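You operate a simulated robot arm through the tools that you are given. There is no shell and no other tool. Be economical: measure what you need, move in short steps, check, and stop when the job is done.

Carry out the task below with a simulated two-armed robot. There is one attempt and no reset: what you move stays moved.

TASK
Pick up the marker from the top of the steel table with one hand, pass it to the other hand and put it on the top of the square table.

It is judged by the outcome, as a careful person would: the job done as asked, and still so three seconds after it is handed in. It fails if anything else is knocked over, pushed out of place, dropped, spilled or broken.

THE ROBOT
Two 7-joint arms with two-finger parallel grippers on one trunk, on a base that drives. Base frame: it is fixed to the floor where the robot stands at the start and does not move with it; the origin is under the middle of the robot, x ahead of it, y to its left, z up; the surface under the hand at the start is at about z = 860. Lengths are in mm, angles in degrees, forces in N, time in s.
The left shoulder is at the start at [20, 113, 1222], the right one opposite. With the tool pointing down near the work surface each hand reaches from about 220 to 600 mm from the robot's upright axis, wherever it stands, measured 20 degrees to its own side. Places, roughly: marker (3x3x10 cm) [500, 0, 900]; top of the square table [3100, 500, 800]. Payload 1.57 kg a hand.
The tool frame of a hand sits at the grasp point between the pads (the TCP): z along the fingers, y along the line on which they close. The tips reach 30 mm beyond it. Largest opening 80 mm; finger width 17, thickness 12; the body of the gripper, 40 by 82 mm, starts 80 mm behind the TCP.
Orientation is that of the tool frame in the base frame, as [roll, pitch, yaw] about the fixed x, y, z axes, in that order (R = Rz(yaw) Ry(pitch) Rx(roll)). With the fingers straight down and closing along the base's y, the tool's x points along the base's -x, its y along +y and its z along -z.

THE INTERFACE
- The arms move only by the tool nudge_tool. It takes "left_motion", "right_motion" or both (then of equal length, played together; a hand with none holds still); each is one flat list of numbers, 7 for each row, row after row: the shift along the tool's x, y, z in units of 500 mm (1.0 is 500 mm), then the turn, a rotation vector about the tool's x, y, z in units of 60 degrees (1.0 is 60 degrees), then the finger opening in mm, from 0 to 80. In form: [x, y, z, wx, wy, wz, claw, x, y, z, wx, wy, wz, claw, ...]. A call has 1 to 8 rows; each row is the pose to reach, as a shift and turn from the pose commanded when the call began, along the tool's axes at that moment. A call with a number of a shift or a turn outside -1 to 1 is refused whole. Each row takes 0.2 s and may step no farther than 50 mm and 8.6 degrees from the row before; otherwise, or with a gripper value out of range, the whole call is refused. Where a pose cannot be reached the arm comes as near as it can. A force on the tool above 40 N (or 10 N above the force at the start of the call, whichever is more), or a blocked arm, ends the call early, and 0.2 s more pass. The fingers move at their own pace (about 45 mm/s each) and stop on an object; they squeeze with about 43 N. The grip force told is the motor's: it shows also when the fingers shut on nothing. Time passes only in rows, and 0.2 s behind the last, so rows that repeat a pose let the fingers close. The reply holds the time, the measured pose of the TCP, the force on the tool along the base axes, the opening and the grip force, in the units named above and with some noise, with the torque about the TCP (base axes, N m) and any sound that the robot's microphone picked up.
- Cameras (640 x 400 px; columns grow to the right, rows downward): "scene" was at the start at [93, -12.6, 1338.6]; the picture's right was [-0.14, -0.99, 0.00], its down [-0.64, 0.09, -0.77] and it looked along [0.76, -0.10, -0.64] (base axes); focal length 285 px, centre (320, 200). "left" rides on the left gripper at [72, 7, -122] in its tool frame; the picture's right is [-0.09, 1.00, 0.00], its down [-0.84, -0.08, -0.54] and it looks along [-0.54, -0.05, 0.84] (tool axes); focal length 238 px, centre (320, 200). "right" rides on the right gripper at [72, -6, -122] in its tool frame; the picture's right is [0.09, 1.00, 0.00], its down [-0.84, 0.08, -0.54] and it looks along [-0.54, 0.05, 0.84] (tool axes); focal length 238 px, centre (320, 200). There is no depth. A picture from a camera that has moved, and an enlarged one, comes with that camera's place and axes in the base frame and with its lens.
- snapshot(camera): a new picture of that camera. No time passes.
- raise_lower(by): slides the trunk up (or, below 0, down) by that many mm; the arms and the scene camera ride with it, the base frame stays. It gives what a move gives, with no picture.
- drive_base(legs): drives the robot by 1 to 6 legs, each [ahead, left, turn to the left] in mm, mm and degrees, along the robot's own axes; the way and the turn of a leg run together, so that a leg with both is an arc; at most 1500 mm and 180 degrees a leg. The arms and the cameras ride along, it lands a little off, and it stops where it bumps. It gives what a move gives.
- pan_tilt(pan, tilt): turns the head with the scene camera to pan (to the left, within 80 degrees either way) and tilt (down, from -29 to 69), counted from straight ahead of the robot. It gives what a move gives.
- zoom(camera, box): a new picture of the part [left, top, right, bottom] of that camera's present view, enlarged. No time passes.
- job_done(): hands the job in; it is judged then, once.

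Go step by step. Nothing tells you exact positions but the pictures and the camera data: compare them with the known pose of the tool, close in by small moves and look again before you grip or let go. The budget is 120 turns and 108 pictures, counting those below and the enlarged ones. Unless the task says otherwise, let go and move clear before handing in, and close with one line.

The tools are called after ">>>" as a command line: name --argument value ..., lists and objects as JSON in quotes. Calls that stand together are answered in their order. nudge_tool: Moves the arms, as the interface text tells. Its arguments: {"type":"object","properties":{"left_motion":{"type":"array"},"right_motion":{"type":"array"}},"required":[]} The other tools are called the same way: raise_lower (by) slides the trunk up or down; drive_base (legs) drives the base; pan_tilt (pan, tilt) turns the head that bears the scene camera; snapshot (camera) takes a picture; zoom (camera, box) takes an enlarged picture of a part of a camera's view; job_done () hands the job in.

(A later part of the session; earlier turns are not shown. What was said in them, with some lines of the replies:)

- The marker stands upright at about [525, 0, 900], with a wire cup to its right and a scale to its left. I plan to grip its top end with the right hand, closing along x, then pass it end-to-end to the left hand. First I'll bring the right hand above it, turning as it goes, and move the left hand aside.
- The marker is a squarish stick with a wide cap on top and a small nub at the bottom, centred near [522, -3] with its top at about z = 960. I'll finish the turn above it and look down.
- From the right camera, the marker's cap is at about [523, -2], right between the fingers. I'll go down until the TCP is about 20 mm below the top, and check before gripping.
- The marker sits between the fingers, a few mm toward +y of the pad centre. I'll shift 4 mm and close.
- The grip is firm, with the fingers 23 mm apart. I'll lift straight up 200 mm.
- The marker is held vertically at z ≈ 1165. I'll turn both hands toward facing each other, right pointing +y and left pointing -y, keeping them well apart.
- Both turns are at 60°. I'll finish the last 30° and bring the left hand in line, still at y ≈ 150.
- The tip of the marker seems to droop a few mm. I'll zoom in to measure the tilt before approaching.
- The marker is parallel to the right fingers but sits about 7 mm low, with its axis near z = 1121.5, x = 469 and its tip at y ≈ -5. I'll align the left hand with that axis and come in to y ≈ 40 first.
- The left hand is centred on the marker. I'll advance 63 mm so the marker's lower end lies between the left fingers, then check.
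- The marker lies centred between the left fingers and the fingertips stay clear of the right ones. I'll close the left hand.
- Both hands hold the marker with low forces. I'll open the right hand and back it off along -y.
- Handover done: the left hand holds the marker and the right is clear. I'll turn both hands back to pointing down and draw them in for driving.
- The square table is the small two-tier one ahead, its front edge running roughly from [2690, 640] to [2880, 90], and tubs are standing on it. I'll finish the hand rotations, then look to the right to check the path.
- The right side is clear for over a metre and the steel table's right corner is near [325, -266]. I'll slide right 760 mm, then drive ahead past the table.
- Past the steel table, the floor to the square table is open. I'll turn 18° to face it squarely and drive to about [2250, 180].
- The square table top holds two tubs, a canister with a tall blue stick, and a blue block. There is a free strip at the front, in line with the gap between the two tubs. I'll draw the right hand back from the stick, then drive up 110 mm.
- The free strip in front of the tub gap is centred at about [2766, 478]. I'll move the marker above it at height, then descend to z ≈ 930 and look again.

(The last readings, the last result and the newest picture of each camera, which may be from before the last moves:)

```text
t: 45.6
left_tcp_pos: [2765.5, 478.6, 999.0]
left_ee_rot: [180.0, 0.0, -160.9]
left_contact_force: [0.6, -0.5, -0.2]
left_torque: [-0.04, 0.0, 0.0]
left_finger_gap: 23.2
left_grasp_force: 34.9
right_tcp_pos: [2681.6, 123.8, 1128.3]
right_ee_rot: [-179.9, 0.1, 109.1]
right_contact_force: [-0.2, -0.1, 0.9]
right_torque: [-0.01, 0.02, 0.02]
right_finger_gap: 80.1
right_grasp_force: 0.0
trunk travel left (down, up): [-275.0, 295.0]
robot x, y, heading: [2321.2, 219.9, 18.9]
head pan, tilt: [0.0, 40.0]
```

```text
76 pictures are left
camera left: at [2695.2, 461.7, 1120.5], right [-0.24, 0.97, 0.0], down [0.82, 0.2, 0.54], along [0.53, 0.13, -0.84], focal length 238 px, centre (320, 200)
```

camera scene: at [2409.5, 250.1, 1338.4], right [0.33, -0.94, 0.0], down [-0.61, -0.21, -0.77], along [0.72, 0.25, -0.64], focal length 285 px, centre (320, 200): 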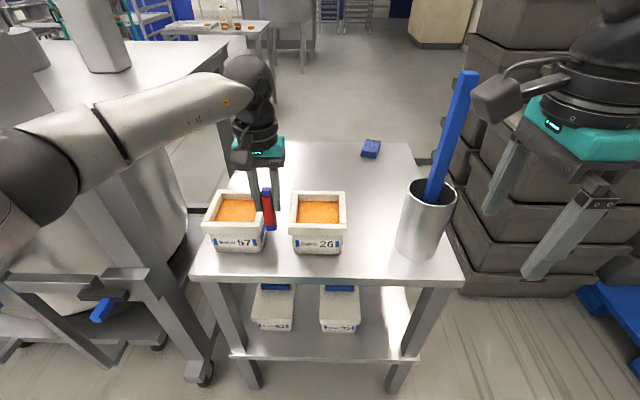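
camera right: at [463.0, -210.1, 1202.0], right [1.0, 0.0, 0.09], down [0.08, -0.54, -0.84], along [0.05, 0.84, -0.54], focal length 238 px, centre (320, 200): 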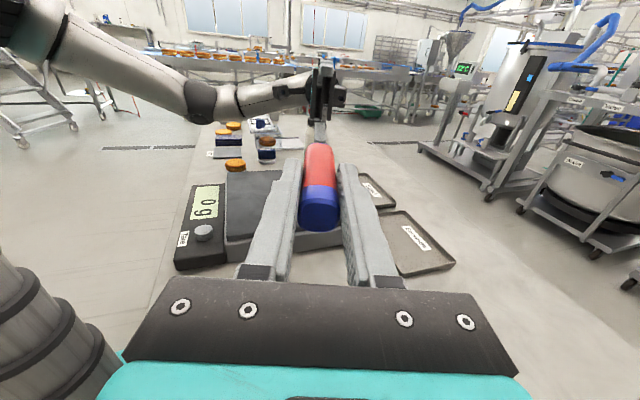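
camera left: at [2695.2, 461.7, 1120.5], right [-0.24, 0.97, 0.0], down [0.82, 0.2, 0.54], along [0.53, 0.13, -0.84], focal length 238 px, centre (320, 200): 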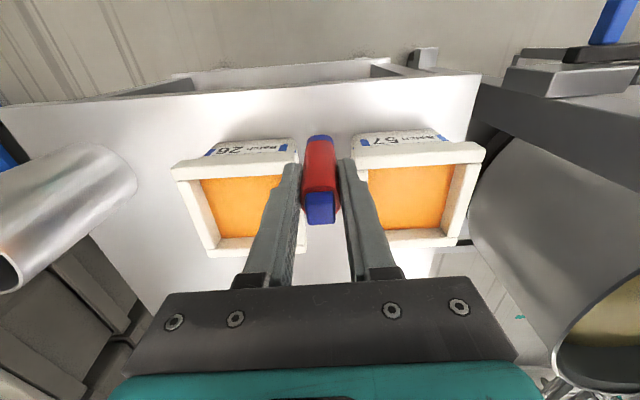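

The marker is over the strip, with the tubs about 30 mm ahead and the table edge about 30 mm behind. I'll shift 5 mm left and 3 mm back, then go down to just above the surface and check.

>>> nudge_tool --left_motion '[0.006, 0.01, 0.06, 0, 0, 0, 0, 0.006, 0.01, 0.12, 0, 0, 0, 0, 0.006, 0.01, 0.17, 0, 0, 0, 0, 0.006, 0.01, 0.2, 0, 0, 0, 0]'

>>> zoom --camera "scene" --box '[190, 170, 370, 290]'

>>> snapshot --camera "left"

```text
t: 46.6
left_tcp_pos: [2760.0, 481.1, 898.4]
left_ee_rot: [179.9, 0.0, -160.9]
left_contact_force: [-0.5, 0.5, -0.6]
left_torque: [0.0, 0.01, 0.01]
left_finger_gap: 23.5
left_grasp_force: 36.2
right_tcp_pos: [2681.0, 125.1, 1128.5]
right_ee_rot: [180.0, 0.0, 109.1]
right_contact_force: [-0.2, 0.3, -0.4]
right_torque: [0.01, -0.03, -0.01]
right_finger_gap: 80.1
right_grasp_force: 0.0
trunk travel left (down, up): [-275.0, 295.0]
robot x, y, heading: [2320.7, 219.5, 19.2]
head pan, tilt: [0.0, 40.0]
```

```text
3.33 times, centred on (280, 230) of scene
camera zoom: at [2409.5, 249.9, 1338.4], right [0.33, -0.94, 0.0], down [-0.61, -0.21, -0.77], along [0.72, 0.25, -0.64], focal length 950 px, centre (453, 100)
```

zoom: 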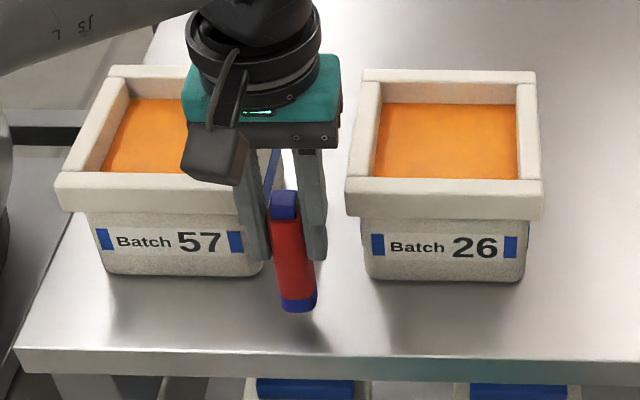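

```text
74 pictures are left
camera left: at [2688.1, 464.4, 1021.1], right [-0.24, 0.97, 0.0], down [0.82, 0.2, 0.54], along [0.53, 0.13, -0.84], focal length 238 px, centre (320, 200)
```

left: 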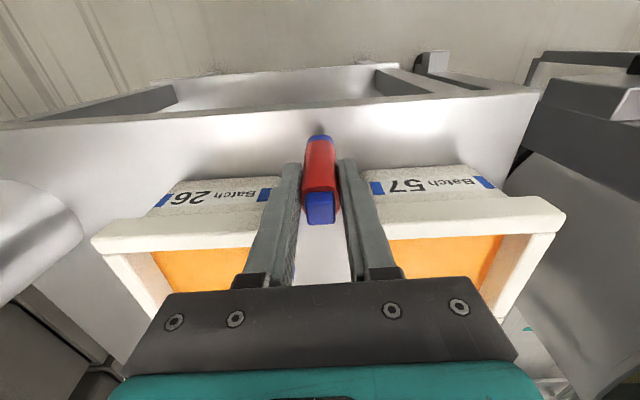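

The marker hangs about 15 mm above the surface, clear of both tubs and well inside the edge. I'll lower it slowly and watch the force.

>>> nudge_tool --left_motion '[0, 0, 0.008, 0, 0, 0, 0, 0, 0, 0.014, 0, 0, 0, 0, 0, 0, 0.02, 0, 0, 0, 0, 0, 0, 0.024, 0, 0, 0, 0]'

>>> zoom --camera "scene" --box '[220, 200, 320, 290]'

```text
t: 47.6
left_tcp_pos: [2758.9, 481.1, 888.2]
left_ee_rot: [180.0, 0.0, -160.9]
left_contact_force: [-0.4, -0.3, 0.2]
left_torque: [0.0, 0.0, -0.01]
left_finger_gap: 23.4
left_grasp_force: 35.8
right_tcp_pos: [2681.2, 125.0, 1129.0]
right_ee_rot: [180.0, 0.0, 109.1]
right_contact_force: [-0.1, 0.0, -0.1]
right_torque: [0.02, -0.02, 0.0]
right_finger_gap: 80.0
right_grasp_force: 0.2
trunk travel left (down, up): [-275.0, 295.0]
robot x, y, heading: [2323.5, 221.7, 19.2]
head pan, tilt: [0.0, 40.0]
```

```text
4.44 times, centred on (270, 245) of scene
camera zoom: at [2409.4, 249.9, 1338.4], right [0.33, -0.94, 0.0], down [-0.61, -0.21, -0.77], along [0.72, 0.25, -0.64], focal length 1267 px, centre (542, 0)
```

zoom: 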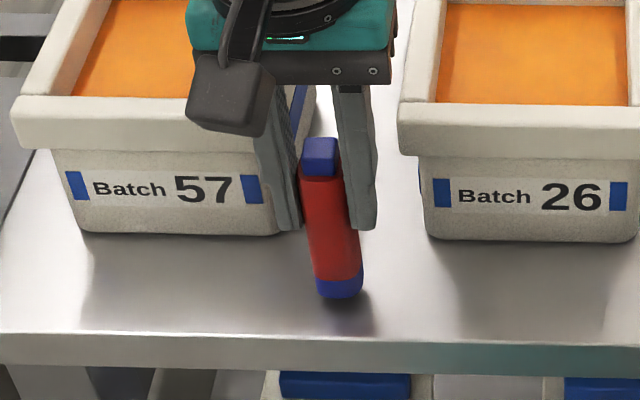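

Still no contact and the marker looks aligned with the fingers. I'll continue down a few mm at a time.

>>> nudge_tool --left_motion '[0, 0, 0.004, 0, 0, 0, 0, 0, 0, 0.008, 0, 0, 0, 0, 0, 0, 0.008, 0, 0, 0, 0]'

```text
t: 48.4
left_tcp_pos: [2759.3, 482.1, 883.7]
left_ee_rot: [-180.0, 0.0, -160.8]
left_contact_force: [0.3, -0.3, -0.7]
left_torque: [0.02, -0.01, -0.02]
left_finger_gap: 23.5
left_grasp_force: 35.9
right_tcp_pos: [2681.2, 125.5, 1128.1]
right_ee_rot: [179.9, 0.0, 109.2]
right_contact_force: [0.3, -0.1, -0.2]
right_torque: [0.03, 0.01, -0.05]
right_finger_gap: 80.0
right_grasp_force: 0.0
trunk travel left (down, up): [-275.0, 295.0]
robot x, y, heading: [2319.1, 221.6, 19.1]
head pan, tilt: [0.0, 40.0]
```

No contact yet at z ≈ 884, so I'll lower a little more.

>>> nudge_tool --left_motion '[0, 0, 0.003, 0, 0, 0, 0, 0, 0, 0.006, 0, 0, 0, 0, 0, 0, 0.006, 0, 0, 0, 0]'

>>> zoom --camera "scene" --box '[220, 200, 320, 290]'

```text
t: 49.2
left_tcp_pos: [2759.4, 481.7, 881.0]
left_ee_rot: [179.9, 0.0, -160.8]
left_contact_force: [0.5, -0.4, -1.4]
left_torque: [0.05, 0.0, -0.02]
left_finger_gap: 23.4
left_grasp_force: 35.7
right_tcp_pos: [2681.5, 124.0, 1128.3]
right_ee_rot: [-179.9, 0.0, 109.1]
right_contact_force: [0.4, -0.1, -0.2]
right_torque: [0.01, 0.0, -0.01]
right_finger_gap: 80.2
right_grasp_force: 0.1
trunk travel left (down, up): [-275.0, 295.0]
robot x, y, heading: [2320.8, 220.1, 19.1]
head pan, tilt: [0.0, 40.0]
```

```text
4.44 times, centred on (270, 245) of scene
camera zoom: at [2409.4, 249.9, 1338.4], right [0.33, -0.94, 0.0], down [-0.61, -0.21, -0.77], along [0.72, 0.25, -0.64], focal length 1267 px, centre (542, 0)
```

zoom: 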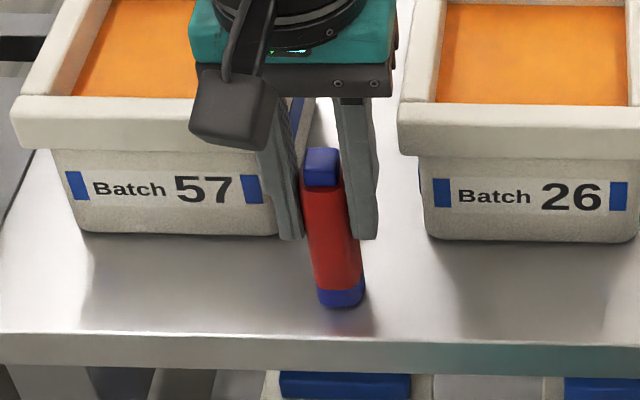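

Contact is close, so I'll go down another 3 mm.

>>> nudge_tool --left_motion '[0, 0, 0.002, 0, 0, 0, 0, 0, 0, 0.004, 0, 0, 0, 0, 0, 0, 0.006, 0, 0, 0, 0]'

```text
t: 50.0
left_tcp_pos: [2759.2, 481.9, 880.8]
left_ee_rot: [180.0, 0.2, -160.9]
left_contact_force: [-4.2, 1.1, 14.3]
left_torque: [0.07, 0.29, -0.03]
left_finger_gap: 23.2
left_grasp_force: 35.8
right_tcp_pos: [2678.8, 125.3, 1129.3]
right_ee_rot: [179.8, 0.0, 109.2]
right_contact_force: [-0.2, 0.3, 0.0]
right_torque: [-0.01, -0.03, -0.02]
right_finger_gap: 79.9
right_grasp_force: 0.0
trunk travel left (down, up): [-275.0, 295.0]
robot x, y, heading: [2322.1, 221.8, 19.0]
head pan, tilt: [0.0, 40.0]
```

It's in contact at 14 N. I'll ease off about 2 mm and open the fingers just a little.

>>> nudge_tool --left_motion '[0, 0, -0.004, 0, 0, 0, 0, 0, 0, -0.004, 0, 0, 0, 25, 0, 0, -0.004, 0, 0, 0, 29, 0, 0, -0.004, 0, 0, 0, 36, 0, 0, -0.004, 0, 0, 0, 36]'

>>> zoom --camera "scene" --box '[220, 200, 320, 290]'

>>> snapshot --camera "left"

```text
t: 51.2
left_tcp_pos: [2758.6, 481.9, 880.2]
left_ee_rot: [180.0, -0.1, -160.9]
left_contact_force: [0.5, -0.6, 0.6]
left_torque: [0.02, -0.01, -0.01]
left_finger_gap: 36.2
left_grasp_force: 0.1
right_tcp_pos: [2679.8, 124.4, 1129.1]
right_ee_rot: [-180.0, 0.0, 108.9]
right_contact_force: [-0.6, 0.2, -0.1]
right_torque: [-0.03, 0.01, 0.0]
right_finger_gap: 80.0
right_grasp_force: 0.0
trunk travel left (down, up): [-275.0, 295.0]
robot x, y, heading: [2319.5, 214.7, 19.1]
head pan, tilt: [0.0, 40.0]
```

```text
4.44 times, centred on (270, 245) of scene
camera zoom: at [2409.4, 249.8, 1338.4], right [0.33, -0.94, 0.0], down [-0.61, -0.21, -0.77], along [0.72, 0.25, -0.64], focal length 1267 px, centre (542, 0)
```

zoom: 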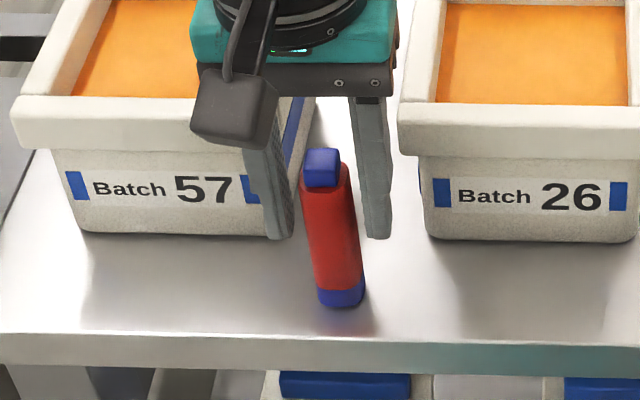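

```text
70 pictures are left
camera left: at [2688.9, 464.3, 1001.9], right [-0.24, 0.97, 0.0], down [0.82, 0.2, 0.54], along [0.53, 0.13, -0.84], focal length 238 px, centre (320, 200)
```

left: 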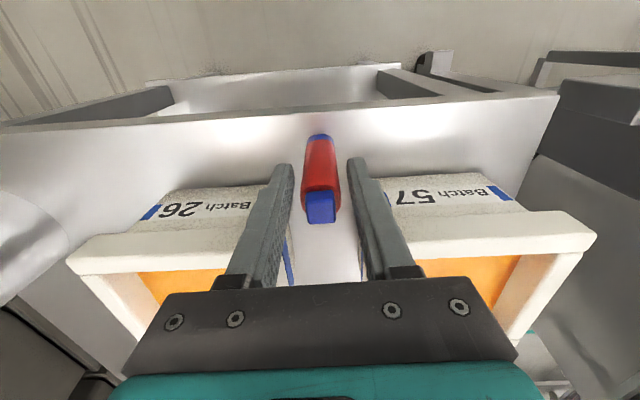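

The marker stands free on its cap, with the fingers clear on both sides. I'll lift straight up and away.

>>> nudge_tool --left_motion '[0, 0, -0.03, 0, 0, 0, 36, 0, 0, -0.08, 0, 0, 0, 36, 0, 0, -0.16, 0, 0, 0, 36, 0, 0, -0.24, 0, 0, 0, 36, 0, 0, -0.32, 0, 0, 0, 36, 0, 0, -0.4, 0, 0, 0, 36]'

>>> drive_base --legs '[[-150, 0, 0]]'

>>> snapshot --camera "scene"

```text
t: 52.6
left_tcp_pos: [2759.1, 480.1, 1080.2]
left_ee_rot: [179.9, 0.1, -161.0]
left_contact_force: [0.3, 0.2, 0.0]
left_torque: [-0.01, -0.01, -0.03]
left_finger_gap: 36.0
left_grasp_force: 0.0
right_tcp_pos: [2680.4, 124.6, 1128.9]
right_ee_rot: [-179.9, 0.0, 109.1]
right_contact_force: [-0.7, 0.6, 0.0]
right_torque: [0.0, 0.0, -0.02]
right_finger_gap: 80.0
right_grasp_force: 0.1
trunk travel left (down, up): [-275.0, 295.0]
robot x, y, heading: [2322.2, 219.5, 19.3]
head pan, tilt: [0.0, 40.0]
```

```text
t: 54.0
left_tcp_pos: [2618.3, 431.4, 1079.8]
left_ee_rot: [180.0, 0.1, -160.9]
left_contact_force: [-0.4, -0.3, 1.3]
left_torque: [0.04, -0.04, 0.0]
left_finger_gap: 36.1
left_grasp_force: 0.0
right_tcp_pos: [2538.6, 75.9, 1127.2]
right_ee_rot: [180.0, 0.0, 109.0]
right_contact_force: [-1.0, 0.6, 0.6]
right_torque: [-0.03, 0.01, -0.04]
right_finger_gap: 79.8
right_grasp_force: 0.0
trunk travel left (down, up): [-275.0, 295.0]
robot x, y, heading: [2179.1, 171.0, 19.3]
head pan, tilt: [0.0, 40.0]
```

```text
69 pictures are left
camera scene: at [2266.9, 200.5, 1338.5], right [0.33, -0.95, 0.0], down [-0.61, -0.21, -0.77], along [0.72, 0.25, -0.64], focal length 285 px, centre (320, 200)
```

scene: 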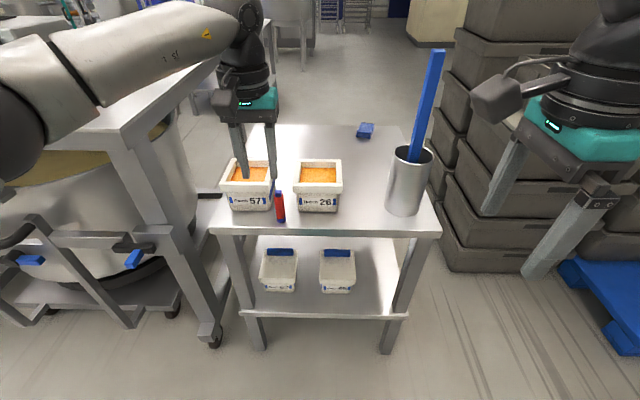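

The marker stands on the square table, nothing else has moved, and both hands are clear. I'm handing in the job.

>>> job_done

```text
The job is handed in.
```

The right hand picked up the marker and passed it to the left, which stood it cap-down on the square table, in front of the two tubs; I saw nothing else disturbed.
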